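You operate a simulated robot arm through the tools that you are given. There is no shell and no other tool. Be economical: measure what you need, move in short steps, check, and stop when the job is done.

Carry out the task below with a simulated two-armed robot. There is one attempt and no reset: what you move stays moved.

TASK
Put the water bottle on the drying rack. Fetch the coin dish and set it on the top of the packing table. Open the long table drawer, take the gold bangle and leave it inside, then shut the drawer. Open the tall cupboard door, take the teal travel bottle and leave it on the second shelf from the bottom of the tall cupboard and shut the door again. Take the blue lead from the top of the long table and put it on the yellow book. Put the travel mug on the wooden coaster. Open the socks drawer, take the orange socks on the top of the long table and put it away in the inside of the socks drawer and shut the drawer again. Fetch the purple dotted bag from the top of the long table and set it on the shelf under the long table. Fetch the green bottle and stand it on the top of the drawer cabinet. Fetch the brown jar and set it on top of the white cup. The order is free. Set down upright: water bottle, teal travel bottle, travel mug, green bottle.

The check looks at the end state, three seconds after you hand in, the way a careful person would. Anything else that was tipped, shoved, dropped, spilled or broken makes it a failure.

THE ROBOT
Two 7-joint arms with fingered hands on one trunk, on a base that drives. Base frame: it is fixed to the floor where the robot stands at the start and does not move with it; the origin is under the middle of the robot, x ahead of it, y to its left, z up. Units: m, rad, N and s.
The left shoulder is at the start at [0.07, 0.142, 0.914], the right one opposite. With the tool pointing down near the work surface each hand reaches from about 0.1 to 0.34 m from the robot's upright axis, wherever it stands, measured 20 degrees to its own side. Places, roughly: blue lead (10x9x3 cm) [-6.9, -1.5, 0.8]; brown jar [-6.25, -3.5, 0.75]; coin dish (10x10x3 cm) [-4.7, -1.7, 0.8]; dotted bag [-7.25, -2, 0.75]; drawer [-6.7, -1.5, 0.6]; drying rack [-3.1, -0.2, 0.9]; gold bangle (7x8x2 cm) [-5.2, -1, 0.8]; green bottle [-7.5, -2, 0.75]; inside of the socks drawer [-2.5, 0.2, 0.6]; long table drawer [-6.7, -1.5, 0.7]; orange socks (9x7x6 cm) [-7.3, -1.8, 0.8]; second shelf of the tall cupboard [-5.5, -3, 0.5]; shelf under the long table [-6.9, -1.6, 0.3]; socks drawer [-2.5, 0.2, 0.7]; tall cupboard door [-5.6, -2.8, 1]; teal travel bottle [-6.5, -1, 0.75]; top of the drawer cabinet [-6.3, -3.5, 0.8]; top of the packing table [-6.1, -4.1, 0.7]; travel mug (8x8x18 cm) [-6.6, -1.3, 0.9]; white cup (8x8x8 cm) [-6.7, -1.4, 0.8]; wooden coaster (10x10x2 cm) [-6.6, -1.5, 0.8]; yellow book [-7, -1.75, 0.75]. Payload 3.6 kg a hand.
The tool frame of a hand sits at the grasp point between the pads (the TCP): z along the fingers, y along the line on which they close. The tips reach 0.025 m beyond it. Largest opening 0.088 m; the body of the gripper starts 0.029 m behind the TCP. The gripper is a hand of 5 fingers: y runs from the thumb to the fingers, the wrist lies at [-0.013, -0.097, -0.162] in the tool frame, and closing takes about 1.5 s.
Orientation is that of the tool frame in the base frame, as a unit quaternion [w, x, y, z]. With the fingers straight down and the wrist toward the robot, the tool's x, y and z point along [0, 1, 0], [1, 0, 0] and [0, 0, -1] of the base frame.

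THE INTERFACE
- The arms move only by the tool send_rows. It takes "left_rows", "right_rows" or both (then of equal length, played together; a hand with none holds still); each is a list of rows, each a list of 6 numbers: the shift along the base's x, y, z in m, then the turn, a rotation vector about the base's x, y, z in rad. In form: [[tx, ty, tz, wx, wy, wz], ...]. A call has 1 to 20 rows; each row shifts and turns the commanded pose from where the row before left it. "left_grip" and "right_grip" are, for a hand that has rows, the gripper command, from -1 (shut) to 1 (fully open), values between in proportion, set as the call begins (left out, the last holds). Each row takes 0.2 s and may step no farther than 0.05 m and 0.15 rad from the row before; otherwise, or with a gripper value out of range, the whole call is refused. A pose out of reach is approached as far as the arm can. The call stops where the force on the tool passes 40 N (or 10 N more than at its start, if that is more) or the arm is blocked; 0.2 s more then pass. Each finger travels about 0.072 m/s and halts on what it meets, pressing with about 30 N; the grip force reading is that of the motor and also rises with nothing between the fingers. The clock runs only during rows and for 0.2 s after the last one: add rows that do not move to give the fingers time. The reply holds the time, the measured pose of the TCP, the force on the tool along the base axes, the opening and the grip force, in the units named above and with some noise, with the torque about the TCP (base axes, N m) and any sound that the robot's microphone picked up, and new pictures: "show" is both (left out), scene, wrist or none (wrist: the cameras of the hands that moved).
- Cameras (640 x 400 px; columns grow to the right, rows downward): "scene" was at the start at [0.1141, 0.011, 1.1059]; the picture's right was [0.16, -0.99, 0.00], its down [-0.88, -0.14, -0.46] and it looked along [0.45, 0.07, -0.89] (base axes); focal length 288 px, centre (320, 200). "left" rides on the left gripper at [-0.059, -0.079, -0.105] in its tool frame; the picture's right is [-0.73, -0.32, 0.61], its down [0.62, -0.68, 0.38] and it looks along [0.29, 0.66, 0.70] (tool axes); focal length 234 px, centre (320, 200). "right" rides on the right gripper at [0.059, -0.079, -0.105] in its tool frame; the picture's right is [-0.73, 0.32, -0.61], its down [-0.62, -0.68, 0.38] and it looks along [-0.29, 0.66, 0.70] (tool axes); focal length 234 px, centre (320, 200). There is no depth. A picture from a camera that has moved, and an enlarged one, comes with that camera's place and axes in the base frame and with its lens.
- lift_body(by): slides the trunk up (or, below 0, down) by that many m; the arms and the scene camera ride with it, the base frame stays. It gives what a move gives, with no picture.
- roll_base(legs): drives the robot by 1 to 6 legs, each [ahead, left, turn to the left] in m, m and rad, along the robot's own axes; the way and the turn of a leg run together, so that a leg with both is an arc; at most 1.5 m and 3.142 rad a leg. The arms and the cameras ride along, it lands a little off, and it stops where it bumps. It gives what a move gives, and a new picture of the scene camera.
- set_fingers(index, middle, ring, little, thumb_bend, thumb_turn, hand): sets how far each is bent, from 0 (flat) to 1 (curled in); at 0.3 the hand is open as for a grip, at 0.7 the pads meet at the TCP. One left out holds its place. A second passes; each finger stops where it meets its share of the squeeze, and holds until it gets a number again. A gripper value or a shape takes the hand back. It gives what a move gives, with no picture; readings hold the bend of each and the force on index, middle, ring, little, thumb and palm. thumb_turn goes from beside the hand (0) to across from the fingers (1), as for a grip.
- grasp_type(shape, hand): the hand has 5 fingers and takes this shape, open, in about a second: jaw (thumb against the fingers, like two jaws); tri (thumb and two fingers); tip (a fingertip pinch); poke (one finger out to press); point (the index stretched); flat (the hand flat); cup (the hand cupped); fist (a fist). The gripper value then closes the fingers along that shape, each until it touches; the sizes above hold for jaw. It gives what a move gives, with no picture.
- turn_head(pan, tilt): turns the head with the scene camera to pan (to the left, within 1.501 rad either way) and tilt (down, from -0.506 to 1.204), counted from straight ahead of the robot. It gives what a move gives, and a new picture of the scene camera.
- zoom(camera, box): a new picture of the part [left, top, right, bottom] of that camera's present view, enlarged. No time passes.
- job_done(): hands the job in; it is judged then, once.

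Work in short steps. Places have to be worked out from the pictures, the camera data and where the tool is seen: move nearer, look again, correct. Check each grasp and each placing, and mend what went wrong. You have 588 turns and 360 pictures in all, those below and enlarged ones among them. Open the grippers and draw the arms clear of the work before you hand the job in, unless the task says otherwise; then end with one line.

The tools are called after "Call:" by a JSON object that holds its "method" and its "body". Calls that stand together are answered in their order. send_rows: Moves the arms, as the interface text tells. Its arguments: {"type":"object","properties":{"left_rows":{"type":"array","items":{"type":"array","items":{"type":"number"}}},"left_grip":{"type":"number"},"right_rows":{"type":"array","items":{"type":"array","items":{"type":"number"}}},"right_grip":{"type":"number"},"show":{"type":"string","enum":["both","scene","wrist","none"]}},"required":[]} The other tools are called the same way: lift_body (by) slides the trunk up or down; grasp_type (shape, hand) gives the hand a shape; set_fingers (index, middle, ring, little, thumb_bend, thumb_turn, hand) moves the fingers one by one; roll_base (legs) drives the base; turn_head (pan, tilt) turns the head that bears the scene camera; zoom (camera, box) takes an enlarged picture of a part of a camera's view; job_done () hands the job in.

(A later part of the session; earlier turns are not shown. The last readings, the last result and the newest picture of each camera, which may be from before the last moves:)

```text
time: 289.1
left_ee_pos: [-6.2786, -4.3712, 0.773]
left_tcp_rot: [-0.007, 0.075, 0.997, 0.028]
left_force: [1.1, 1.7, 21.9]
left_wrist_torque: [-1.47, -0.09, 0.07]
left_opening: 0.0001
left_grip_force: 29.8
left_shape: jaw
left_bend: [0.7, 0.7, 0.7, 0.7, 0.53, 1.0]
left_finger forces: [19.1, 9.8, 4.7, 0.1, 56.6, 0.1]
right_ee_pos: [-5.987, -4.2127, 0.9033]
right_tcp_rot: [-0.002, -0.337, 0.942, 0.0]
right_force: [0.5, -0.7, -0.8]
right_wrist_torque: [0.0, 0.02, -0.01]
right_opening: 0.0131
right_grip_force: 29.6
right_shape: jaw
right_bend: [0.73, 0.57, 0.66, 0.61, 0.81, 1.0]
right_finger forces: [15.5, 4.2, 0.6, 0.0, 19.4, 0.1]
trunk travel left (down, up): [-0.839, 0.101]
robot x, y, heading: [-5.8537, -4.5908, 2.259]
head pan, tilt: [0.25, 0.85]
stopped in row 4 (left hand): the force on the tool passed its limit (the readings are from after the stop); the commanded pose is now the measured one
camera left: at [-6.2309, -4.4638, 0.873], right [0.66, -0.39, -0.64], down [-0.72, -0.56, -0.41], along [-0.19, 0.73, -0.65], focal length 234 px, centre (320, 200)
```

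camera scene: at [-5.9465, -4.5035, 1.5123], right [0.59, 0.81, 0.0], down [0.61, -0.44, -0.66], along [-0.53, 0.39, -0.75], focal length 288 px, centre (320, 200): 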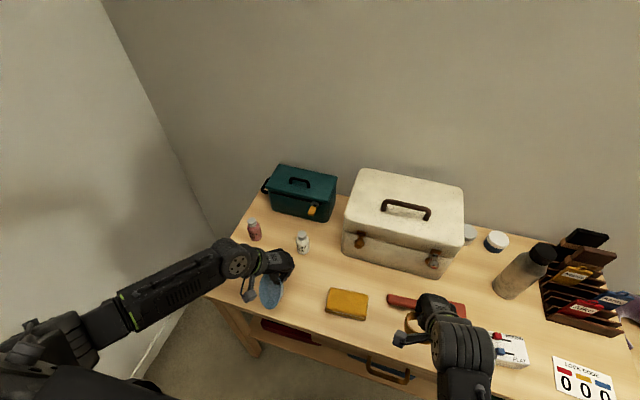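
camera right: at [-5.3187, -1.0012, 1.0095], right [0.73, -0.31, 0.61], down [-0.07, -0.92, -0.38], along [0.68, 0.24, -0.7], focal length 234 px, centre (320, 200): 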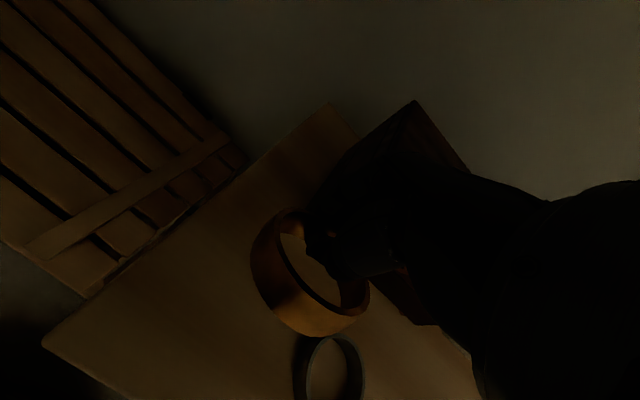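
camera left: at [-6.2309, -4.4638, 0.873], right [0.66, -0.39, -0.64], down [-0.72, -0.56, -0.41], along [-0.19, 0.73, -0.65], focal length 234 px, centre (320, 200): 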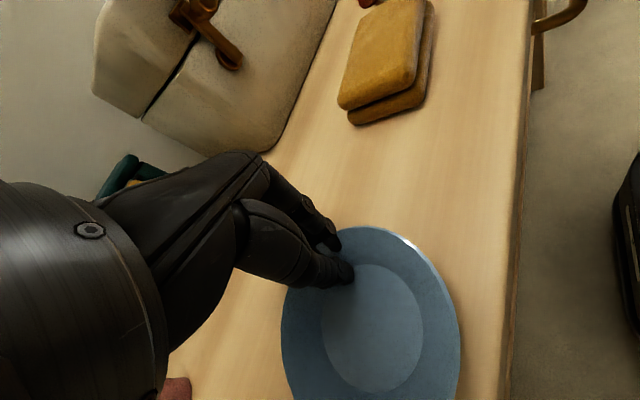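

Dish is on the table. I ease up 4 mm and open the hand.

Call:
{"method": "send_rows", "body": {"left_rows": [[0, 0, 0.004, 0, 0, 0]], "show": "none"}}

Call:
{"method": "send_rows", "body": {"left_rows": [[0, 0, 0.002, 0, 0, 0], [0, 0, 0.002, 0, 0, 0], [0, 0, 0.002, 0, 0, 0], [0, 0, 0, 0, 0, 0], [0, 0, 0, 0, 0, 0], [0, 0, 0, 0, 0, 0]], "left_grip": 1, "show": "none"}}

Call:
{"method": "send_rows", "body": {"left_rows": [[0, 0, 0.03, 0, 0, 0], [0, 0, 0.03, 0, 0, 0], [0, 0, 0.03, 0, 0, 0]], "show": "both"}}

```text
time: 289.5
left_ee_pos: [-6.2787, -4.372, 0.7764]
left_tcp_rot: [-0.006, 0.075, 0.997, 0.025]
left_force: [-0.7, 2.2, 13.3]
left_wrist_torque: [-0.94, -0.03, 0.04]
left_opening: 0.0
left_grip_force: 30.0
left_shape: jaw
left_bend: [0.7, 0.7, 0.7, 0.7, 0.54, 1.0]
left_finger forces: [15.6, 7.3, 3.0, 0.0, 38.6, 0.1]
right_ee_pos: [-5.9895, -4.2116, 0.9033]
right_tcp_rot: [-0.001, -0.338, 0.941, 0.0]
right_force: [0.1, -0.6, 0.1]
right_wrist_torque: [0.04, -0.04, -0.01]
right_opening: 0.013
right_grip_force: 29.7
right_shape: jaw
right_bend: [0.73, 0.57, 0.66, 0.61, 0.81, 1.0]
right_finger forces: [15.4, 4.1, 0.6, 0.1, 19.4, 0.0]
trunk travel left (down, up): [-0.839, 0.101]
robot x, y, heading: [-5.8549, -4.5898, 2.262]
head pan, tilt: [0.25, 0.85]
```

```text
time: 290.9
left_ee_pos: [-6.28, -4.3717, 0.7813]
left_tcp_rot: [-0.005, 0.076, 0.997, 0.026]
left_force: [-0.5, -0.5, -0.3]
left_wrist_torque: [-0.01, 0.05, 0.02]
left_opening: 0.0878
left_grip_force: 0.0
left_shape: jaw
left_bend: [0.3, 0.3, 0.3, 0.3, 0.3, 0.98]
left_finger forces: [0.0, 0.0, 0.1, 0.1, 0.1, 0.1]
right_ee_pos: [-5.9907, -4.2133, 0.902]
right_tcp_rot: [-0.001, -0.338, 0.941, 0.0]
right_force: [0.3, -0.4, -0.5]
right_wrist_torque: [0.02, 0.02, -0.03]
right_opening: 0.0128
right_grip_force: 30.8
right_shape: jaw
right_bend: [0.73, 0.57, 0.66, 0.61, 0.81, 1.0]
right_finger forces: [15.5, 4.2, 0.5, 0.0, 19.4, 0.0]
trunk travel left (down, up): [-0.839, 0.101]
robot x, y, heading: [-5.8526, -4.588, 2.26]
head pan, tilt: [0.25, 0.85]
```

```text
time: 291.7
left_ee_pos: [-6.2823, -4.3732, 0.8699]
left_tcp_rot: [-0.005, 0.076, 0.997, 0.026]
left_force: [0.2, 0.7, -0.2]
left_wrist_torque: [-0.03, 0.03, 0.01]
left_opening: 0.0873
left_grip_force: 0.1
left_shape: jaw
left_bend: [0.3, 0.3, 0.3, 0.3, 0.3, 0.98]
left_finger forces: [0.0, 0.1, 0.0, 0.0, 0.0, 0.0]
right_ee_pos: [-5.99, -4.211, 0.9033]
right_tcp_rot: [-0.001, -0.338, 0.941, 0.0]
right_force: [0.2, 0.7, -0.7]
right_wrist_torque: [0.05, 0.02, 0.03]
right_opening: 0.013
right_grip_force: 30.2
right_shape: jaw
right_bend: [0.73, 0.57, 0.66, 0.61, 0.81, 1.0]
right_finger forces: [15.5, 4.2, 0.6, 0.0, 19.3, 0.1]
trunk travel left (down, up): [-0.839, 0.101]
robot x, y, heading: [-5.8519, -4.5894, 2.258]
head pan, tilt: [0.25, 0.85]
camera scene: at [-5.9457, -4.5041, 1.5123], right [0.59, 0.81, 0.0], down [0.61, -0.44, -0.66], along [-0.53, 0.39, -0.75], focal length 288 px, centre (320, 200)
camera left: at [-6.2346, -4.4643, 0.969], right [0.67, -0.4, -0.63], down [-0.72, -0.56, -0.41], along [-0.19, 0.73, -0.66], focal length 234 px, centre (320, 200)
```

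scene: 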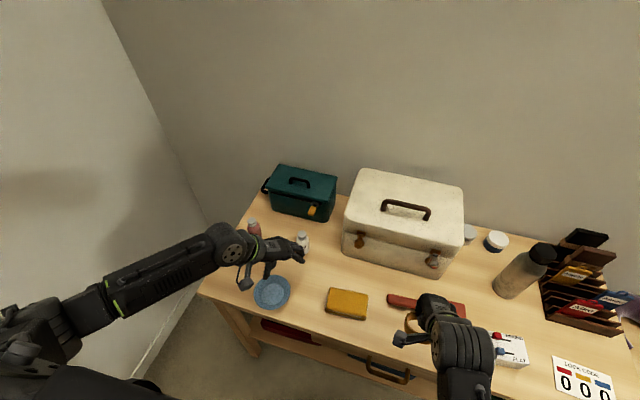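
left: 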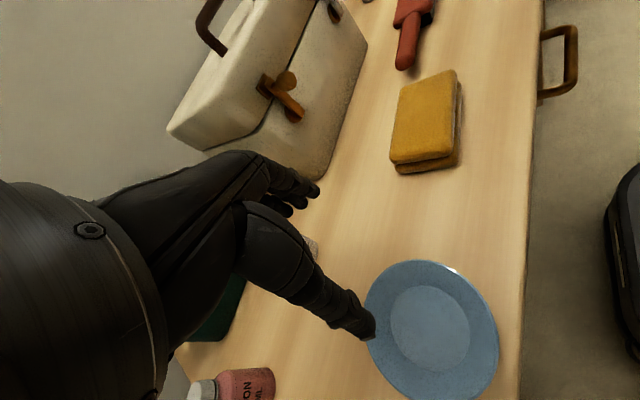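

Coin dish is set. Now back to the long table with the bangle: I retreat and retrace the route.

Call:
{"method": "lift_body", "body": {"by": 0.1}}

Call:
{"method": "roll_base", "body": {"legs": [[-0.35, 0, 0], [0, -0.88, 0], [0, 0, -1.4], [1.38, 0, 0], [0, 0, 1.47], [1.2, 0, 0]]}}

```text
time: 293.0
left_ee_pos: [-6.2822, -4.3724, 0.9683]
left_tcp_rot: [-0.005, 0.075, 0.997, 0.026]
left_force: [-0.3, 0.1, -0.6]
left_wrist_torque: [-0.02, 0.0, 0.0]
left_opening: 0.0877
left_grip_force: 0.0
left_shape: jaw
left_bend: [0.3, 0.3, 0.3, 0.3, 0.3, 0.98]
left_finger forces: [0.0, 0.0, 0.0, 0.0, 0.0, 0.0]
right_ee_pos: [-5.99, -4.211, 1.0023]
right_tcp_rot: [-0.002, -0.338, 0.941, 0.0]
right_force: [-0.4, -0.4, -0.5]
right_wrist_torque: [0.03, 0.02, 0.0]
right_opening: 0.013
right_grip_force: 30.1
right_shape: jaw
right_bend: [0.73, 0.57, 0.66, 0.61, 0.81, 1.0]
right_finger forces: [15.4, 4.2, 0.6, 0.0, 19.4, 0.1]
trunk travel left (down, up): [-0.939, 0.001]
robot x, y, heading: [-5.8504, -4.5881, 2.26]
head pan, tilt: [0.25, 0.85]
```

```text
time: 317.0
left_ee_pos: [-5.1221, -2.5873, 0.9714]
left_tcp_rot: [-0.012, -0.06, 0.998, 0.021]
left_force: [0.4, -0.3, 0.7]
left_wrist_torque: [0.0, 0.01, -0.02]
left_opening: 0.0879
left_grip_force: 0.1
left_shape: jaw
left_bend: [0.3, 0.3, 0.3, 0.3, 0.3, 0.98]
left_finger forces: [0.0, 0.1, 0.0, 0.0, 0.1, 0.1]
right_ee_pos: [-4.881, -2.3531, 1.0022]
right_tcp_rot: [-0.005, -0.461, 0.888, -0.001]
right_force: [-0.2, -0.2, -0.5]
right_wrist_torque: [-0.02, 0.0, 0.0]
right_opening: 0.013
right_grip_force: 29.8
right_shape: jaw
right_bend: [0.73, 0.57, 0.66, 0.61, 0.81, 1.0]
right_finger forces: [15.1, 4.0, 0.6, 0.0, 18.6, 0.1]
trunk travel left (down, up): [-0.939, 0.001]
robot x, y, heading: [-4.6519, -2.6832, 2.527]
head pan, tilt: [0.25, 0.85]
stopped in leg 6: the robot was blocked; the commanded pose is now the measured one
camera scene: at [-4.7561, -2.6214, 1.6131], right [0.35, 0.94, -0.01], down [0.7, -0.27, -0.66], along [-0.62, 0.23, -0.75], focal length 288 px, centre (320, 200)
```

scene: 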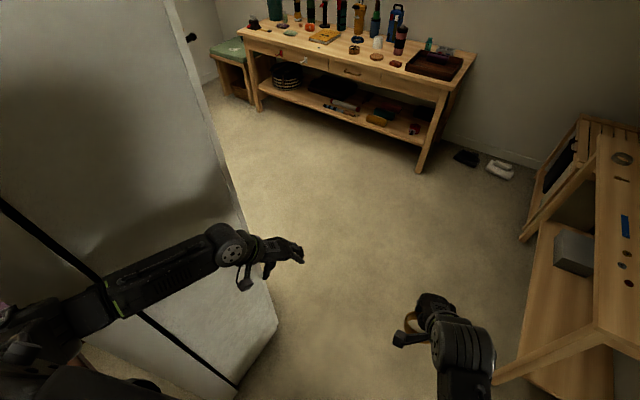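

The left arm brushed the cupboard side. I shift right, pull the left hand in, and pass closer to the coin-dish table.

Call:
{"method": "roll_base", "body": {"legs": [[0, -0.33, 0]]}}

Call:
{"method": "send_rows", "body": {"left_rows": [[0.02, 0.028, 0, 0, 0, 0.13], [0.02, 0.028, 0, 0, 0, 0.13], [0.02, 0.028, 0, 0, 0, 0.13], [0, 0, 0, 0, 0, 0.13], [0, 0, 0, 0, 0, 0.13], [0, 0, 0, 0, 0, 0.13]], "show": "none"}}

Call:
{"method": "roll_base", "body": {"legs": [[0, 0, 0.13], [0.6, 0, 0], [0, 0, 0.1], [0.65, 0, 0]]}}

```text
time: 319.2
left_ee_pos: [-4.9398, -2.3322, 0.9698]
left_tcp_rot: [-0.007, -0.061, 0.998, 0.027]
left_force: [0.2, 0.0, 0.0]
left_wrist_torque: [0.01, 0.0, -0.02]
left_opening: 0.0882
left_grip_force: 0.0
left_shape: jaw
left_bend: [0.3, 0.3, 0.3, 0.3, 0.3, 0.98]
left_finger forces: [0.0, 0.0, 0.0, 0.0, 0.1, 0.1]
right_ee_pos: [-4.7004, -2.0989, 1.0062]
right_tcp_rot: [0.002, -0.462, 0.887, 0.002]
right_force: [0.1, -0.2, -0.7]
right_wrist_torque: [0.01, 0.03, -0.01]
right_opening: 0.0127
right_grip_force: 29.7
right_shape: jaw
right_bend: [0.73, 0.57, 0.66, 0.61, 0.81, 1.0]
right_finger forces: [15.0, 3.8, 0.6, 0.0, 18.7, 0.0]
trunk travel left (down, up): [-0.939, 0.001]
robot x, y, heading: [-4.4653, -2.4184, 2.536]
head pan, tilt: [0.25, 0.85]
camera scene: at [-4.5985, -2.3756, 1.6139], right [0.35, 0.94, 0.01], down [0.71, -0.26, -0.65], along [-0.61, 0.24, -0.76], focal length 288 px, centre (320, 200)
```

scene: 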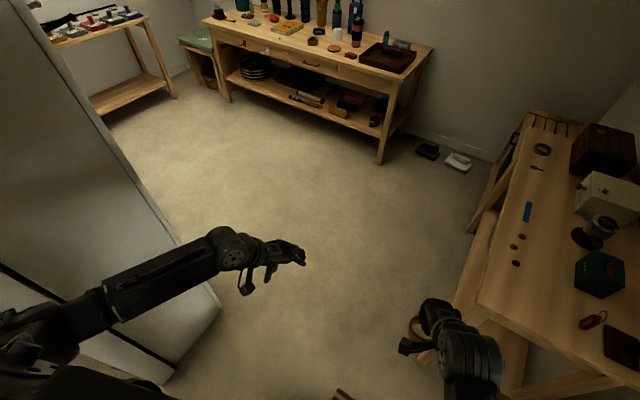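

```text
time: 320.6
left_ee_pos: [-4.8676, -2.242, 0.9732]
left_tcp_rot: [-0.021, -0.437, 0.899, 0.015]
left_force: [0.9, 0.0, 0.6]
left_wrist_torque: [-0.01, 0.01, -0.01]
left_opening: 0.0879
left_grip_force: 0.0
left_shape: jaw
left_bend: [0.3, 0.3, 0.3, 0.3, 0.3, 0.98]
left_finger forces: [0.1, 0.0, 0.0, 0.1, 0.0, 0.0]
right_ee_pos: [-4.6882, -2.091, 1.0061]
right_tcp_rot: [-0.007, -0.461, 0.887, 0.0]
right_force: [0.1, -0.2, 0.4]
right_wrist_torque: [0.0, 0.05, -0.03]
right_opening: 0.0126
right_grip_force: 30.5
right_shape: jaw
right_bend: [0.73, 0.57, 0.66, 0.61, 0.81, 1.0]
right_finger forces: [15.3, 4.0, 0.6, 0.0, 19.1, 0.0]
trunk travel left (down, up): [-0.939, 0.001]
robot x, y, heading: [-4.4687, -2.4214, 2.526]
head pan, tilt: [0.25, 0.85]
```

```text
time: 328.3
left_ee_pos: [-6.0249, -1.8241, 0.9723]
left_tcp_rot: [-0.024, -0.533, 0.846, 0.014]
left_force: [0.2, -0.3, 0.4]
left_wrist_torque: [-0.04, 0.0, 0.01]
left_opening: 0.0877
left_grip_force: 0.0
left_shape: jaw
left_bend: [0.3, 0.3, 0.3, 0.3, 0.3, 0.98]
left_finger forces: [0.0, 0.0, 0.0, 0.0, 0.0, 0.0]
right_ee_pos: [-5.8828, -1.6369, 1.0037]
right_tcp_rot: [-0.006, -0.558, 0.83, 0.001]
right_force: [0.2, -0.3, -1.3]
right_wrist_torque: [0.0, -0.02, 0.01]
right_opening: 0.0126
right_grip_force: 30.0
right_shape: jaw
right_bend: [0.73, 0.57, 0.66, 0.61, 0.81, 1.0]
right_finger forces: [15.2, 3.9, 0.7, 0.0, 19.0, 0.0]
trunk travel left (down, up): [-0.939, 0.001]
robot x, y, heading: [-5.5948, -1.914, 2.752]
head pan, tilt: [0.25, 0.85]
camera scene: at [-5.7153, -1.8786, 1.6124], right [0.14, 0.99, 0.0], down [0.74, -0.1, -0.66], along [-0.65, 0.09, -0.75], focal length 288 px, centre (320, 200)
```

scene: 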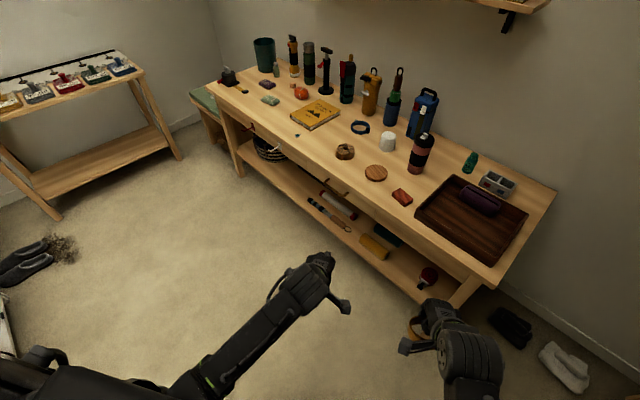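

Excellent view of the long table. I zoom in on its left and right halves for details.

Call:
{"method": "zoom", "body": {"camera": "scene", "box": [200, 30, 360, 130]}}

Call:
{"method": "zoom", "body": {"camera": "scene", "box": [320, 60, 544, 200]}}

Call:
{"method": "zoom", "body": {"camera": "scene", "box": [200, 110, 456, 270]}}

```text
4.00 times, centred on (280, 80) of scene
camera zoom: at [-5.7153, -1.8786, 1.6124], right [0.14, 0.99, 0.0], down [0.74, -0.1, -0.66], along [-0.65, 0.09, -0.75], focal length 1151 px, centre (480, 680)
```

zoom: 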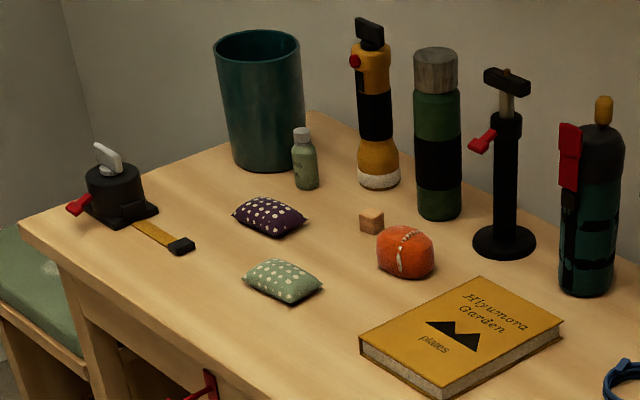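

```text
2.86 times, centred on (432, 130) of scene
camera zoom: at [-5.7153, -1.8786, 1.6124], right [0.14, 0.99, 0.0], down [0.74, -0.1, -0.66], along [-0.65, 0.09, -0.75], focal length 822 px, centre (0, 400)
```

zoom: 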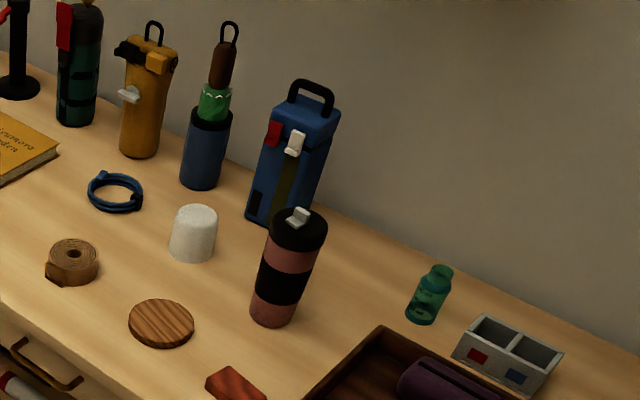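

```text
2.50 times, centred on (328, 190) of scene
camera zoom: at [-5.7153, -1.8786, 1.6124], right [0.14, 0.99, 0.0], down [0.74, -0.1, -0.66], along [-0.65, 0.09, -0.75], focal length 719 px, centre (300, 225)
```

zoom: 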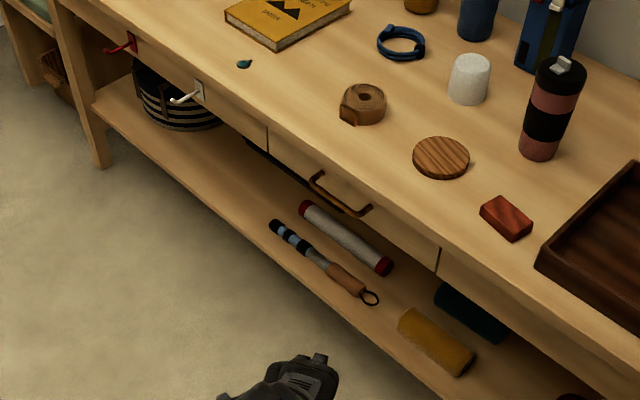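

I can see all items. The long table drawer is the middle one with the brass pull at about (-6.58, -1.69, 0.68). I move in front of it and lower the trunk.

Call:
{"method": "roll_base", "body": {"legs": [[0, 0, -0.54], [0, 0.5, 0]]}}

Call:
{"method": "lift_body", "body": {"by": -0.3}}

Call:
{"method": "turn_head", "body": {"pan": 0.15, "tilt": 0.9}}

```text
time: 332.8
left_ee_pos: [-6.3289, -1.9276, 0.9732]
left_tcp_rot: [-0.02, -0.297, 0.955, 0.019]
left_force: [0.2, -0.4, 1.2]
left_wrist_torque: [0.02, -0.02, 0.02]
left_opening: 0.0877
left_grip_force: 0.0
left_shape: jaw
left_bend: [0.3, 0.3, 0.3, 0.3, 0.3, 0.98]
left_finger forces: [0.1, 0.1, 0.1, 0.0, 0.0, 0.0]
right_ee_pos: [-6.1126, -1.838, 1.0043]
right_tcp_rot: [-0.007, -0.325, 0.946, 0.002]
right_force: [-0.9, -0.2, -0.1]
right_wrist_torque: [-0.02, -0.01, 0.0]
right_opening: 0.0128
right_grip_force: 29.6
right_shape: jaw
right_bend: [0.73, 0.57, 0.66, 0.61, 0.81, 1.0]
right_finger forces: [15.1, 3.9, 0.6, 0.0, 18.8, 0.0]
trunk travel left (down, up): [-0.939, 0.001]
robot x, y, heading: [-5.9975, -2.2186, 2.232]
head pan, tilt: [0.25, 0.85]
camera scene: at [-6.0875, -2.1287, 1.6123], right [0.61, 0.79, 0.0], down [0.59, -0.46, -0.66], along [-0.52, 0.4, -0.75], focal length 288 px, centre (320, 200)
```

scene: 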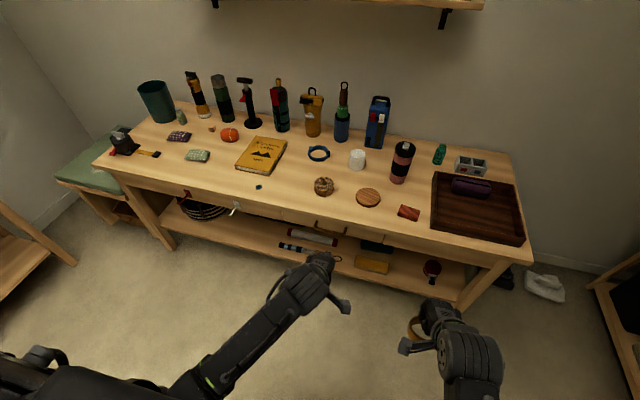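

```text
time: 335.8
left_ee_pos: [-6.3296, -1.9289, 0.6724]
left_tcp_rot: [-0.019, -0.297, 0.955, 0.019]
left_force: [0.5, 0.6, -0.4]
left_wrist_torque: [0.02, -0.02, -0.03]
left_opening: 0.0881
left_grip_force: 0.0
left_shape: jaw
left_bend: [0.3, 0.3, 0.3, 0.3, 0.3, 0.98]
left_finger forces: [0.0, 0.0, 0.1, 0.0, 0.0, 0.0]
right_ee_pos: [-6.1131, -1.8388, 0.7033]
right_tcp_rot: [-0.007, -0.323, 0.946, 0.002]
right_force: [-0.3, 0.1, 0.2]
right_wrist_torque: [0.01, -0.03, -0.02]
right_opening: 0.0126
right_grip_force: 29.9
right_shape: jaw
right_bend: [0.73, 0.57, 0.66, 0.61, 0.81, 1.0]
right_finger forces: [15.1, 3.8, 0.5, 0.0, 18.6, 0.0]
trunk travel left (down, up): [-0.639, 0.301]
robot x, y, heading: [-5.9994, -2.214, 2.227]
head pan, tilt: [0.25, 0.85]
```

```text
time: 336.4
left_ee_pos: [-6.3286, -1.9284, 0.6727]
left_tcp_rot: [-0.02, -0.297, 0.955, 0.019]
left_force: [0.8, 0.9, 0.5]
left_wrist_torque: [0.0, -0.01, 0.01]
left_opening: 0.0879
left_grip_force: 0.1
left_shape: jaw
left_bend: [0.3, 0.3, 0.3, 0.3, 0.3, 0.98]
left_finger forces: [0.0, 0.1, 0.1, 0.0, 0.0, 0.1]
right_ee_pos: [-6.1131, -1.8371, 0.7041]
right_tcp_rot: [-0.007, -0.324, 0.946, 0.003]
right_force: [0.9, 0.5, -0.6]
right_wrist_torque: [-0.01, 0.02, -0.03]
right_opening: 0.0127
right_grip_force: 30.0
right_shape: jaw
right_bend: [0.73, 0.57, 0.66, 0.61, 0.81, 1.0]
right_finger forces: [15.0, 3.9, 0.6, 0.1, 18.7, 0.0]
trunk travel left (down, up): [-0.639, 0.301]
robot x, y, heading: [-5.9949, -2.2155, 2.228]
head pan, tilt: [0.15, 0.901]
camera scene: at [-6.0816, -2.1256, 1.3085], right [0.69, 0.72, 0.0], down [0.57, -0.54, -0.62], along [-0.45, 0.43, -0.78], focal length 288 px, centre (320, 200)
```

scene: 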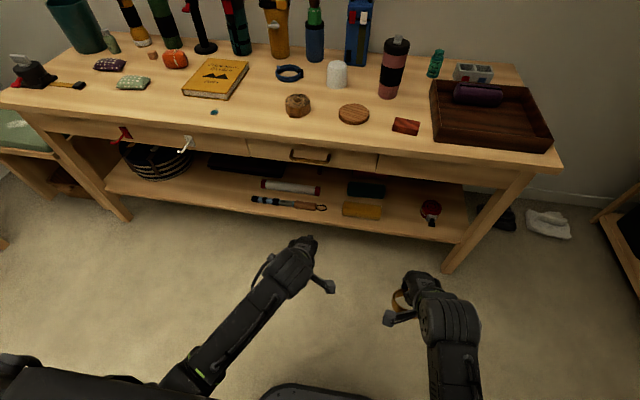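

Handle at about (-6.587, -1.686, 0.684), 0.78 ahead and 0.14 left. I pitch the left hand forward 60° so its fingers can close over the bar.

Call:
{"method": "send_rows", "body": {"left_rows": [[-0.0077, -0.0012, 0.0015, 0.1036, 0.0801, 0.006], [-0.0077, -0.0012, 0.0015, 0.1036, 0.0801, 0.006], [-0.0077, -0.0012, 0.0015, 0.1036, 0.0801, 0.006], [-0.0077, -0.0012, 0.0015, 0.1036, 0.0801, 0.006], [-0.0077, -0.0012, 0.0015, 0.1036, 0.0801, 0.006], [-0.0077, -0.0012, 0.0015, 0.1036, 0.0801, 0.006], [-0.0077, -0.0012, 0.0015, 0.1036, 0.0801, 0.006], [-0.0077, -0.0012, 0.0015, 0.1036, 0.0801, 0.006]], "show": "both"}}

```text
time: 338.0
left_ee_pos: [-6.4125, -1.9722, 0.6686]
left_tcp_rot: [-0.215, -0.228, 0.874, 0.372]
left_force: [-0.2, 1.2, 0.1]
left_wrist_torque: [0.02, 0.02, -0.01]
left_opening: 0.0881
left_grip_force: 0.0
left_shape: jaw
left_bend: [0.3, 0.3, 0.3, 0.3, 0.3, 0.98]
left_finger forces: [0.0, 0.0, 0.0, 0.0, 0.0, 0.1]
right_ee_pos: [-6.1138, -1.8375, 0.7034]
right_tcp_rot: [-0.007, -0.323, 0.946, 0.002]
right_force: [-0.3, -1.1, 0.4]
right_wrist_torque: [-0.01, -0.02, 0.03]
right_opening: 0.0125
right_grip_force: 29.9
right_shape: jaw
right_bend: [0.73, 0.57, 0.66, 0.61, 0.81, 1.0]
right_finger forces: [15.1, 3.9, 0.6, 0.0, 18.7, 0.1]
trunk travel left (down, up): [-0.639, 0.301]
robot x, y, heading: [-5.9986, -2.2155, 2.23]
head pan, tilt: [0.15, 0.901]
stopped in row 7 (left hand): the arm was blocked; the commanded pose is now the measured one
camera scene: at [-6.082, -2.1255, 1.3084], right [0.69, 0.72, 0.0], down [0.57, -0.54, -0.62], along [-0.45, 0.43, -0.78], focal length 288 px, centre (320, 200)
camera left: at [-6.2882, -2.0463, 0.6626], right [0.33, 0.54, -0.77], down [-0.55, -0.56, -0.62], along [-0.77, 0.63, 0.11], focal length 234 px, centre (320, 200)
```

scene: 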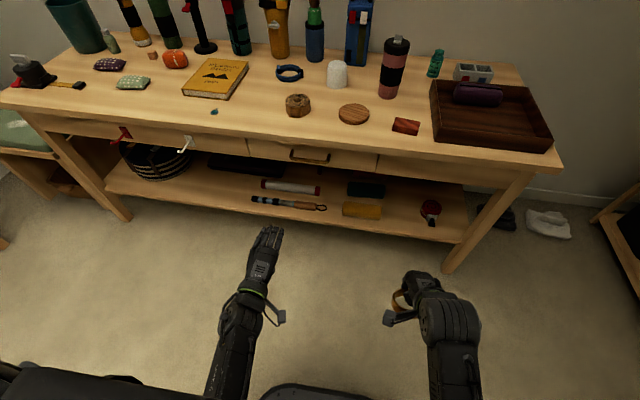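
left: 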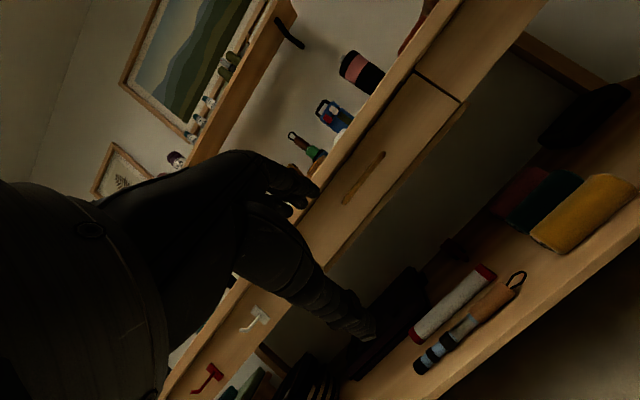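

The hand is pitched about 50°, good enough. I raise it to 0.70, centre it on the handle and check.

Call:
{"method": "send_rows", "body": {"left_rows": [[0.012, 0.009, 0.015, 0, 0, 0], [0.012, 0.009, 0.015, 0, 0, 0]], "show": "none"}}

Call:
{"method": "roll_base", "body": {"legs": [[0.22, 0, 0]]}}

Call:
{"method": "zoom", "body": {"camera": "left", "box": [200, 50, 520, 250]}}

```text
time: 338.6
left_ee_pos: [-6.3892, -1.9525, 0.6976]
left_tcp_rot: [-0.214, -0.229, 0.874, 0.371]
left_force: [-0.1, 0.2, -0.1]
left_wrist_torque: [0.01, 0.01, -0.02]
left_opening: 0.0881
left_grip_force: 0.0
left_shape: jaw
left_bend: [0.3, 0.3, 0.3, 0.3, 0.3, 0.98]
left_finger forces: [0.0, 0.1, 0.1, 0.1, 0.0, 0.1]
right_ee_pos: [-6.1148, -1.8356, 0.703]
right_tcp_rot: [-0.006, -0.324, 0.946, 0.001]
right_force: [0.1, -0.1, -0.2]
right_wrist_torque: [0.02, -0.02, 0.0]
right_opening: 0.0126
right_grip_force: 29.7
right_shape: jaw
right_bend: [0.73, 0.57, 0.66, 0.61, 0.81, 1.0]
right_finger forces: [15.1, 4.0, 0.6, 0.1, 18.7, 0.1]
trunk travel left (down, up): [-0.639, 0.301]
robot x, y, heading: [-5.994, -2.2141, 2.231]
head pan, tilt: [0.15, 0.901]
```

```text
time: 340.2
left_ee_pos: [-6.5218, -1.7865, 0.6992]
left_tcp_rot: [-0.214, -0.231, 0.874, 0.369]
left_force: [0.6, 0.0, -0.1]
left_wrist_torque: [-0.01, -0.01, 0.03]
left_opening: 0.088
left_grip_force: 0.0
left_shape: jaw
left_bend: [0.3, 0.3, 0.3, 0.3, 0.3, 0.98]
left_finger forces: [0.1, 0.0, 0.0, 0.0, 0.0, 0.1]
right_ee_pos: [-6.2478, -1.6684, 0.7033]
right_tcp_rot: [-0.005, -0.327, 0.945, 0.001]
right_force: [0.3, -1.2, -0.6]
right_wrist_torque: [-0.01, 0.0, -0.02]
right_opening: 0.0128
right_grip_force: 30.0
right_shape: jaw
right_bend: [0.73, 0.57, 0.66, 0.61, 0.81, 1.0]
right_finger forces: [15.1, 3.9, 0.5, 0.1, 18.7, 0.0]
trunk travel left (down, up): [-0.639, 0.301]
robot x, y, heading: [-6.1295, -2.0468, 2.234]
head pan, tilt: [0.15, 0.901]
camera scene: at [-6.2163, -1.9545, 1.3081], right [0.69, 0.73, 0.0], down [0.57, -0.54, -0.62], along [-0.45, 0.42, -0.79], focal length 288 px, centre (320, 200)
```

scene: 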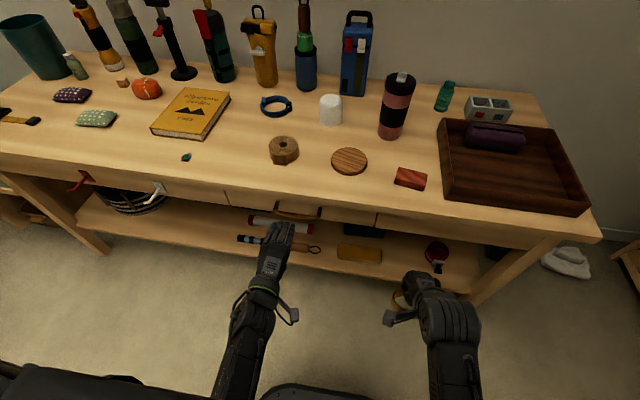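

```text
2.00 times, centred on (360, 150) of left
camera zoom: at [-6.3966, -1.8605, 0.6919], right [0.33, 0.54, -0.77], down [-0.54, -0.56, -0.62], along [-0.77, 0.63, 0.11], focal length 468 px, centre (240, 300)
```

zoom: 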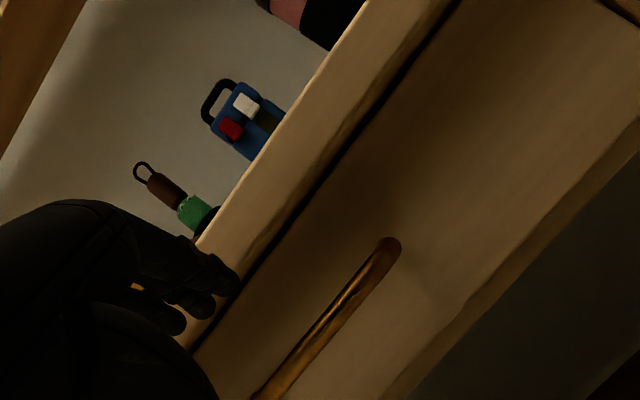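

Handle is 0.118 ahead and 2 cm below the TCP. I lower 1 cm and drive closer.

Call:
{"method": "send_rows", "body": {"left_rows": [[0.01, 0.008, -0.011, 0, 0, 0]], "show": "none"}}

Call:
{"method": "roll_base", "body": {"legs": [[0.085, 0, 0]]}}

Call:
{"method": "zoom", "body": {"camera": "left", "box": [240, 120, 480, 270]}}

```text
time: 340.6
left_ee_pos: [-6.5175, -1.7909, 0.6809]
left_tcp_rot: [-0.227, -0.213, 0.879, 0.362]
left_force: [-0.1, 0.3, -0.7]
left_wrist_torque: [-0.02, 0.02, -0.01]
left_opening: 0.0878
left_grip_force: 0.1
left_shape: jaw
left_bend: [0.3, 0.3, 0.3, 0.3, 0.3, 0.98]
left_finger forces: [0.0, 0.0, 0.0, 0.1, 0.1, 0.1]
right_ee_pos: [-6.2463, -1.6708, 0.7045]
right_tcp_rot: [-0.005, -0.327, 0.945, 0.002]
right_force: [-0.1, -0.2, 0.0]
right_wrist_torque: [0.01, 0.0, -0.03]
right_opening: 0.0127
right_grip_force: 29.8
right_shape: jaw
right_bend: [0.73, 0.57, 0.66, 0.61, 0.81, 1.0]
right_finger forces: [15.1, 3.8, 0.6, 0.0, 18.7, 0.1]
trunk travel left (down, up): [-0.639, 0.301]
robot x, y, heading: [-6.1289, -2.0513, 2.235]
head pan, tilt: [0.15, 0.901]
```

```text
time: 341.7
left_ee_pos: [-6.5714, -1.7225, 0.6813]
left_tcp_rot: [-0.229, -0.214, 0.877, 0.365]
left_force: [4.2, -7.7, -6.2]
left_wrist_torque: [0.17, -0.03, 0.09]
left_opening: 0.087
left_grip_force: 0.0
left_shape: jaw
left_bend: [0.3, 0.33, 0.32, 0.31, 0.3, 0.98]
left_finger forces: [0.0, 6.2, 2.8, 1.6, 0.0, 0.0]
right_ee_pos: [-6.2986, -1.6045, 0.703]
right_tcp_rot: [-0.006, -0.327, 0.945, 0.002]
right_force: [0.1, -0.3, -0.3]
right_wrist_torque: [-0.03, 0.02, 0.0]
right_opening: 0.0127
right_grip_force: 30.2
right_shape: jaw
right_bend: [0.73, 0.57, 0.66, 0.61, 0.81, 1.0]
right_finger forces: [15.1, 3.8, 0.6, 0.0, 18.7, 0.1]
trunk travel left (down, up): [-0.639, 0.301]
robot x, y, heading: [-6.1792, -1.9808, 2.238]
head pan, tilt: [0.15, 0.901]
camera scene: at [-6.2658, -1.8914, 1.3084], right [0.69, 0.73, 0.0], down [0.57, -0.54, -0.62], along [-0.45, 0.43, -0.78], focal length 288 px, centre (320, 200)
```

scene: 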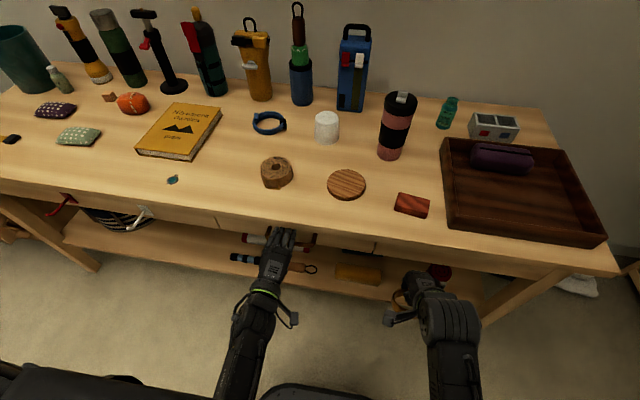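

```text
2.67 times, centred on (360, 195) of left
camera zoom: at [-6.4472, -1.7979, 0.6753], right [0.31, 0.51, -0.8], down [-0.57, -0.57, -0.59], along [-0.76, 0.64, 0.12], focal length 624 px, centre (213, 213)
```

zoom: 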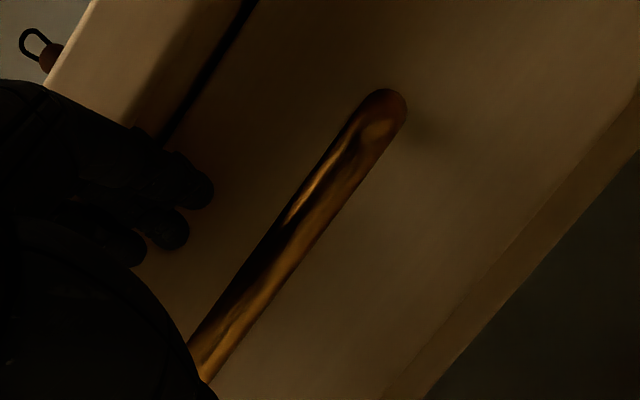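

Fingers touch the front above the bar but the hand isn't horizontal enough to wrap it. I back off, lower the trunk 0.2, and raise the arm with more pitch.

Call:
{"method": "roll_base", "body": {"legs": [[-0.12, 0, 0]]}}

Call:
{"method": "lift_body", "body": {"by": -0.2}}

Call:
{"method": "send_rows", "body": {"left_rows": [[0, 0, 0.04, 0, 0, 0], [0, 0, 0.04, 0, 0, 0], [0, 0, 0.04, 0.095, 0.073, 0], [0, 0, 0.04, 0.095, 0.073, 0], [0, 0, 0.03, 0.095, 0.073, 0], [0, 0, 0.01, 0.095, 0.073, 0], [0, 0, 0, 0.095, 0.073, 0]], "show": "none"}}

```text
time: 343.0
left_ee_pos: [-6.4954, -1.8191, 0.6832]
left_tcp_rot: [-0.23, -0.213, 0.877, 0.364]
left_force: [-0.6, -0.3, -0.4]
left_wrist_torque: [0.0, 0.01, 0.01]
left_opening: 0.0882
left_grip_force: 0.1
left_shape: jaw
left_bend: [0.3, 0.3, 0.3, 0.3, 0.3, 0.98]
left_finger forces: [0.0, 0.1, 0.1, 0.1, 0.1, 0.0]
right_ee_pos: [-6.2206, -1.6997, 0.7048]
right_tcp_rot: [-0.006, -0.325, 0.946, 0.003]
right_force: [-0.8, 0.2, -0.5]
right_wrist_torque: [0.02, -0.02, -0.02]
right_opening: 0.0128
right_grip_force: 30.4
right_shape: jaw
right_bend: [0.73, 0.57, 0.66, 0.61, 0.81, 1.0]
right_finger forces: [15.0, 3.9, 0.6, 0.1, 18.8, 0.0]
trunk travel left (down, up): [-0.639, 0.301]
robot x, y, heading: [-6.1051, -2.0799, 2.235]
head pan, tilt: [0.15, 0.901]
camera scene: at [-6.1891, -1.9887, 1.3085], right [0.69, 0.73, 0.0], down [0.57, -0.54, -0.62], along [-0.45, 0.43, -0.78], focal length 288 px, centre (320, 200)
```

scene: 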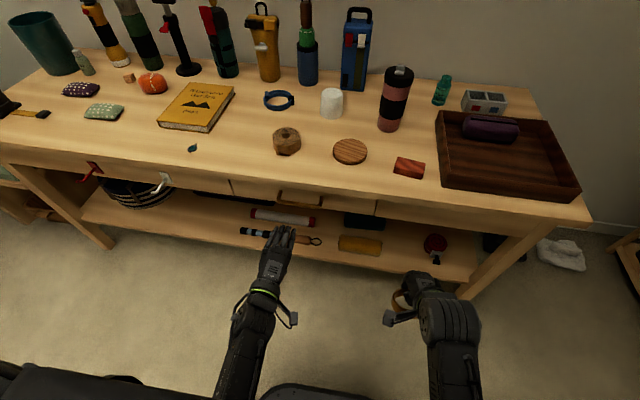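

```text
time: 345.1
left_ee_pos: [-6.495, -1.8195, 0.4822]
left_tcp_rot: [-0.23, -0.212, 0.877, 0.364]
left_force: [0.1, 0.0, -0.6]
left_wrist_torque: [-0.02, -0.01, 0.0]
left_opening: 0.0877
left_grip_force: 0.0
left_shape: jaw
left_bend: [0.3, 0.3, 0.3, 0.3, 0.3, 0.98]
left_finger forces: [0.1, 0.0, 0.0, 0.1, 0.0, 0.1]
right_ee_pos: [-6.2223, -1.7015, 0.5038]
right_tcp_rot: [-0.006, -0.325, 0.946, 0.003]
right_force: [0.3, 1.4, -0.4]
right_wrist_torque: [-0.02, 0.0, 0.02]
right_opening: 0.013
right_grip_force: 30.3
right_shape: jaw
right_bend: [0.73, 0.57, 0.66, 0.61, 0.81, 1.0]
right_finger forces: [15.1, 3.9, 0.7, 0.0, 18.8, 0.1]
trunk travel left (down, up): [-0.439, 0.501]
robot x, y, heading: [-6.1023, -2.0795, 2.237]
head pan, tilt: [0.15, 0.901]
```

```text
time: 346.7
left_ee_pos: [-6.4981, -1.8158, 0.6811]
left_tcp_rot: [-0.327, -0.192, 0.712, 0.591]
left_force: [0.0, -0.2, 0.4]
left_wrist_torque: [0.01, 0.0, -0.03]
left_opening: 0.0881
left_grip_force: 0.0
left_shape: jaw
left_bend: [0.3, 0.3, 0.3, 0.3, 0.3, 0.98]
left_finger forces: [0.0, 0.0, 0.1, 0.0, 0.0, 0.0]
right_ee_pos: [-6.2245, -1.6997, 0.5017]
right_tcp_rot: [-0.004, -0.326, 0.946, 0.0]
right_force: [0.4, 0.1, -0.7]
right_wrist_torque: [0.03, 0.0, -0.01]
right_opening: 0.0126
right_grip_force: 30.2
right_shape: jaw
right_bend: [0.73, 0.57, 0.66, 0.61, 0.81, 1.0]
right_finger forces: [15.3, 3.9, 0.6, 0.0, 18.8, 0.1]
trunk travel left (down, up): [-0.439, 0.501]
robot x, y, heading: [-6.1094, -2.0801, 2.235]
head pan, tilt: [0.15, 0.901]
```

Now the hand is horizontal. I drive ahead 0.145 so the bar comes between thumb and fingers.

Call:
{"method": "roll_base", "body": {"legs": [[0.14, 0, 0]]}}

Call:
{"method": "zoom", "body": {"camera": "left", "box": [200, 80, 520, 280]}}

```text
time: 348.1
left_ee_pos: [-6.5783, -1.7145, 0.6819]
left_tcp_rot: [-0.328, -0.191, 0.71, 0.593]
left_force: [15.2, -16.9, -9.5]
left_wrist_torque: [0.72, 0.58, 0.16]
left_opening: 0.0841
left_grip_force: 0.0
left_shape: jaw
left_bend: [0.33, 0.35, 0.3, 0.3, 0.3, 0.98]
left_finger forces: [1.4, 3.7, 23.7, 0.1, 0.0, 0.1]
right_ee_pos: [-6.3046, -1.5964, 0.5033]
right_tcp_rot: [-0.005, -0.326, 0.945, 0.0]
right_force: [0.7, 0.5, 0.2]
right_wrist_torque: [-0.01, 0.0, 0.02]
right_opening: 0.0129
right_grip_force: 29.4
right_shape: jaw
right_bend: [0.73, 0.57, 0.66, 0.61, 0.81, 1.0]
right_finger forces: [15.3, 3.9, 0.6, 0.1, 18.8, 0.1]
trunk travel left (down, up): [-0.439, 0.501]
robot x, y, heading: [-6.1841, -1.9795, 2.239]
head pan, tilt: [0.15, 0.901]
stopped in leg 1: the force on the tool passed its limit (the readings are from after the stop); the commanded pose is now the measured one
camera scene: at [-6.2745, -1.8826, 1.108], right [0.69, 0.73, 0.0], down [0.57, -0.54, -0.62], along [-0.45, 0.42, -0.79], focal length 288 px, centre (320, 200)
```

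scene: 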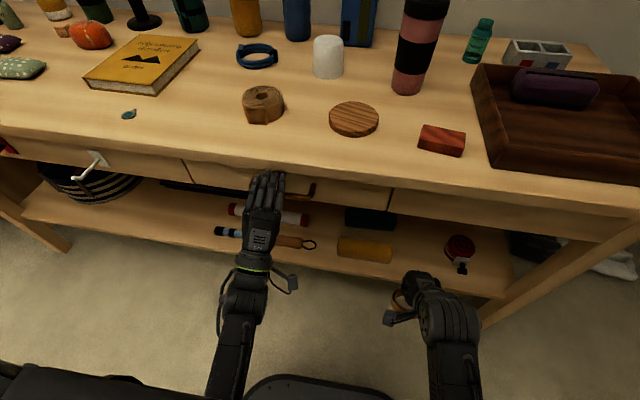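

```text
2.00 times, centred on (360, 180) of left
camera zoom: at [-6.472, -1.7688, 0.5992], right [0.06, 0.84, -0.54], down [-0.79, -0.29, -0.54], along [-0.61, 0.45, 0.65], focal length 468 px, centre (240, 240)
```

zoom: 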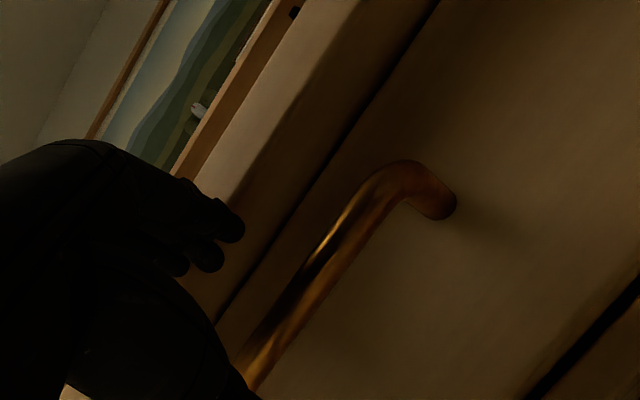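

The fingers hit the table-top edge; I back slightly, lower 2 cm and go in again.

Call:
{"method": "roll_base", "body": {"legs": [[-0.04, 0, 0]]}}

Call:
{"method": "send_rows", "body": {"left_rows": [[0, 0, -0.02, 0, 0, 0]], "show": "none"}}

Call:
{"method": "roll_base", "body": {"legs": [[0.075, 0, 0]]}}

Call:
{"method": "zoom", "body": {"camera": "left", "box": [200, 80, 520, 280]}}

```text
time: 349.0
left_ee_pos: [-6.5538, -1.7471, 0.6826]
left_tcp_rot: [-0.329, -0.192, 0.71, 0.592]
left_force: [0.1, -0.3, -0.1]
left_wrist_torque: [0.04, 0.01, -0.03]
left_opening: 0.0878
left_grip_force: 0.1
left_shape: jaw
left_bend: [0.3, 0.3, 0.3, 0.3, 0.3, 0.98]
left_finger forces: [0.0, 0.0, 0.1, 0.0, 0.0, 0.0]
right_ee_pos: [-6.2801, -1.6281, 0.5017]
right_tcp_rot: [-0.005, -0.327, 0.945, -0.001]
right_force: [0.0, -0.6, -0.1]
right_wrist_torque: [0.04, 0.0, 0.0]
right_opening: 0.0129
right_grip_force: 30.0
right_shape: jaw
right_bend: [0.73, 0.57, 0.66, 0.61, 0.81, 1.0]
right_finger forces: [15.2, 3.9, 0.5, 0.0, 18.8, 0.0]
trunk travel left (down, up): [-0.439, 0.501]
robot x, y, heading: [-6.1575, -2.0105, 2.242]
head pan, tilt: [0.15, 0.901]
camera scene: at [-6.2502, -1.9135, 1.1076], right [0.69, 0.73, 0.0], down [0.57, -0.54, -0.62], along [-0.45, 0.42, -0.79], focal length 288 px, centre (320, 200)
```

scene: 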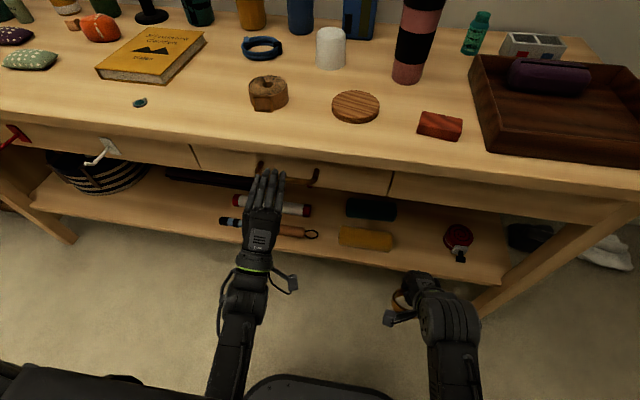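

```text
time: 349.4
left_ee_pos: [-6.5523, -1.7475, 0.6633]
left_tcp_rot: [-0.33, -0.191, 0.709, 0.593]
left_force: [0.8, 0.0, -0.4]
left_wrist_torque: [0.01, 0.03, -0.01]
left_opening: 0.0876
left_grip_force: 0.2
left_shape: jaw
left_bend: [0.3, 0.3, 0.3, 0.3, 0.3, 0.98]
left_finger forces: [0.0, 0.1, 0.0, 0.0, 0.1, 0.0]
right_ee_pos: [-6.2799, -1.6296, 0.5024]
right_tcp_rot: [-0.006, -0.327, 0.945, 0.001]
right_force: [-0.1, 0.1, -1.1]
right_wrist_torque: [0.0, 0.03, 0.02]
right_opening: 0.0128
right_grip_force: 30.3
right_shape: jaw
right_bend: [0.73, 0.57, 0.66, 0.61, 0.81, 1.0]
right_finger forces: [15.2, 3.9, 0.7, 0.0, 18.8, 0.0]
trunk travel left (down, up): [-0.439, 0.501]
robot x, y, heading: [-6.1589, -2.0087, 2.239]
head pan, tilt: [0.15, 0.901]
```

```text
time: 350.5
left_ee_pos: [-6.5949, -1.6939, 0.6658]
left_tcp_rot: [-0.331, -0.19, 0.704, 0.599]
left_force: [14.9, -16.7, -3.7]
left_wrist_torque: [0.67, 0.65, -0.18]
left_opening: 0.0844
left_grip_force: 0.0
left_shape: jaw
left_bend: [0.3, 0.3, 0.3, 0.3, 0.3, 0.98]
left_finger forces: [2.4, 19.5, 0.0, 0.0, 0.0, 0.0]
right_ee_pos: [-6.3229, -1.5743, 0.5031]
right_tcp_rot: [-0.006, -0.327, 0.945, 0.001]
right_force: [0.0, -0.4, -0.8]
right_wrist_torque: [0.03, 0.0, -0.01]
right_opening: 0.0127
right_grip_force: 30.5
right_shape: jaw
right_bend: [0.73, 0.57, 0.66, 0.61, 0.81, 1.0]
right_finger forces: [15.2, 3.8, 0.5, 0.0, 18.8, 0.0]
trunk travel left (down, up): [-0.439, 0.501]
robot x, y, heading: [-6.2013, -1.9543, 2.24]
head pan, tilt: [0.15, 0.901]
stopped in leg 1: the force on the tool passed its limit (the readings are from after the stop); the commanded pose is now the measured one
camera scene: at [-6.29, -1.8605, 1.1085], right [0.68, 0.73, 0.0], down [0.57, -0.54, -0.62], along [-0.45, 0.42, -0.79], focal length 288 px, centre (320, 200)
```

scene: 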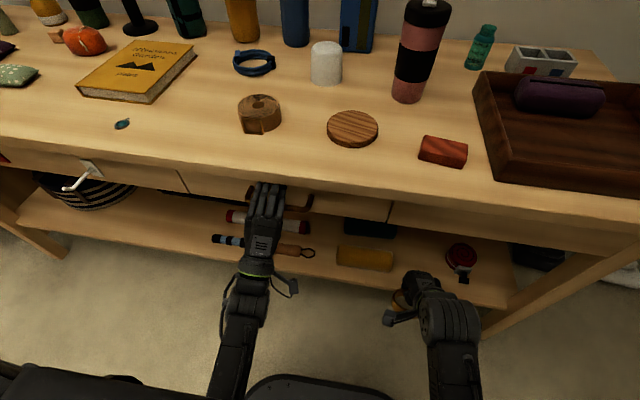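

```text
2.00 times, centred on (360, 180) of left
camera zoom: at [-6.4886, -1.7467, 0.5813], right [0.05, 0.85, -0.53], down [-0.8, -0.28, -0.53], along [-0.6, 0.45, 0.66], focal length 468 px, centre (240, 240)
```

zoom: 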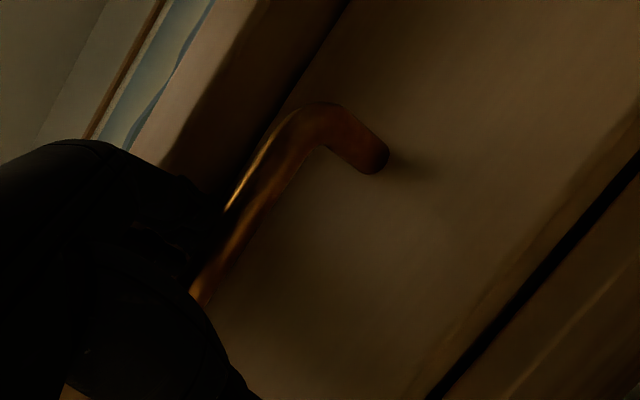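

The TCP is now at the bar. I close the left hand on it.

Call:
{"method": "send_rows", "body": {"left_rows": [[0, 0, 0, 0, 0, 0], [0, 0, 0, 0, 0, 0], [0, 0, 0, 0, 0, 0], [0, 0, 0, 0, 0, 0], [0, 0, 0, 0, 0, 0], [0, 0, 0, 0, 0, 0], [0, 0, 0, 0, 0, 0]], "left_grip": -1, "show": "wrist"}}

```text
time: 352.1
left_ee_pos: [-6.594, -1.6937, 0.6614]
left_tcp_rot: [-0.331, -0.19, 0.707, 0.595]
left_force: [12.4, -21.5, -22.1]
left_wrist_torque: [1.51, 1.42, -0.75]
left_opening: 0.0251
left_grip_force: 30.2
left_shape: jaw
left_bend: [0.29, 0.45, 0.35, 0.35, 0.78, 1.0]
left_finger forces: [38.7, 0.2, 0.1, 0.0, 27.2, 0.1]
right_ee_pos: [-6.3232, -1.5744, 0.5036]
right_tcp_rot: [-0.006, -0.328, 0.945, 0.001]
right_force: [0.3, -0.1, -0.2]
right_wrist_torque: [0.02, -0.01, -0.01]
right_opening: 0.0127
right_grip_force: 29.8
right_shape: jaw
right_bend: [0.73, 0.57, 0.66, 0.61, 0.81, 1.0]
right_finger forces: [15.2, 4.0, 0.6, 0.0, 18.7, 0.0]
trunk travel left (down, up): [-0.439, 0.501]
robot x, y, heading: [-6.2028, -1.9534, 2.242]
head pan, tilt: [0.15, 0.901]
camera left: at [-6.4889, -1.7465, 0.5788], right [0.05, 0.85, -0.53], down [-0.79, -0.29, -0.54], along [-0.61, 0.45, 0.66], focal length 234 px, centre (320, 200)
```

left: 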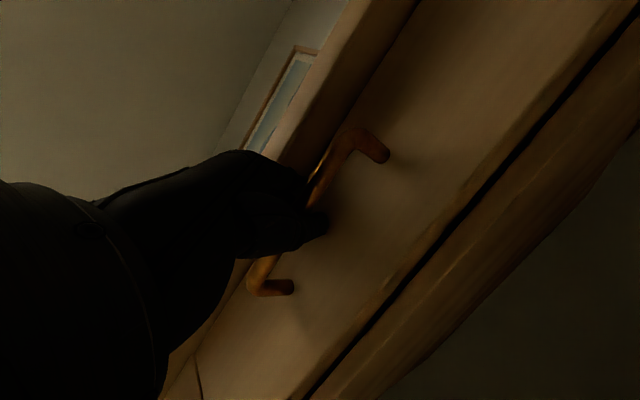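

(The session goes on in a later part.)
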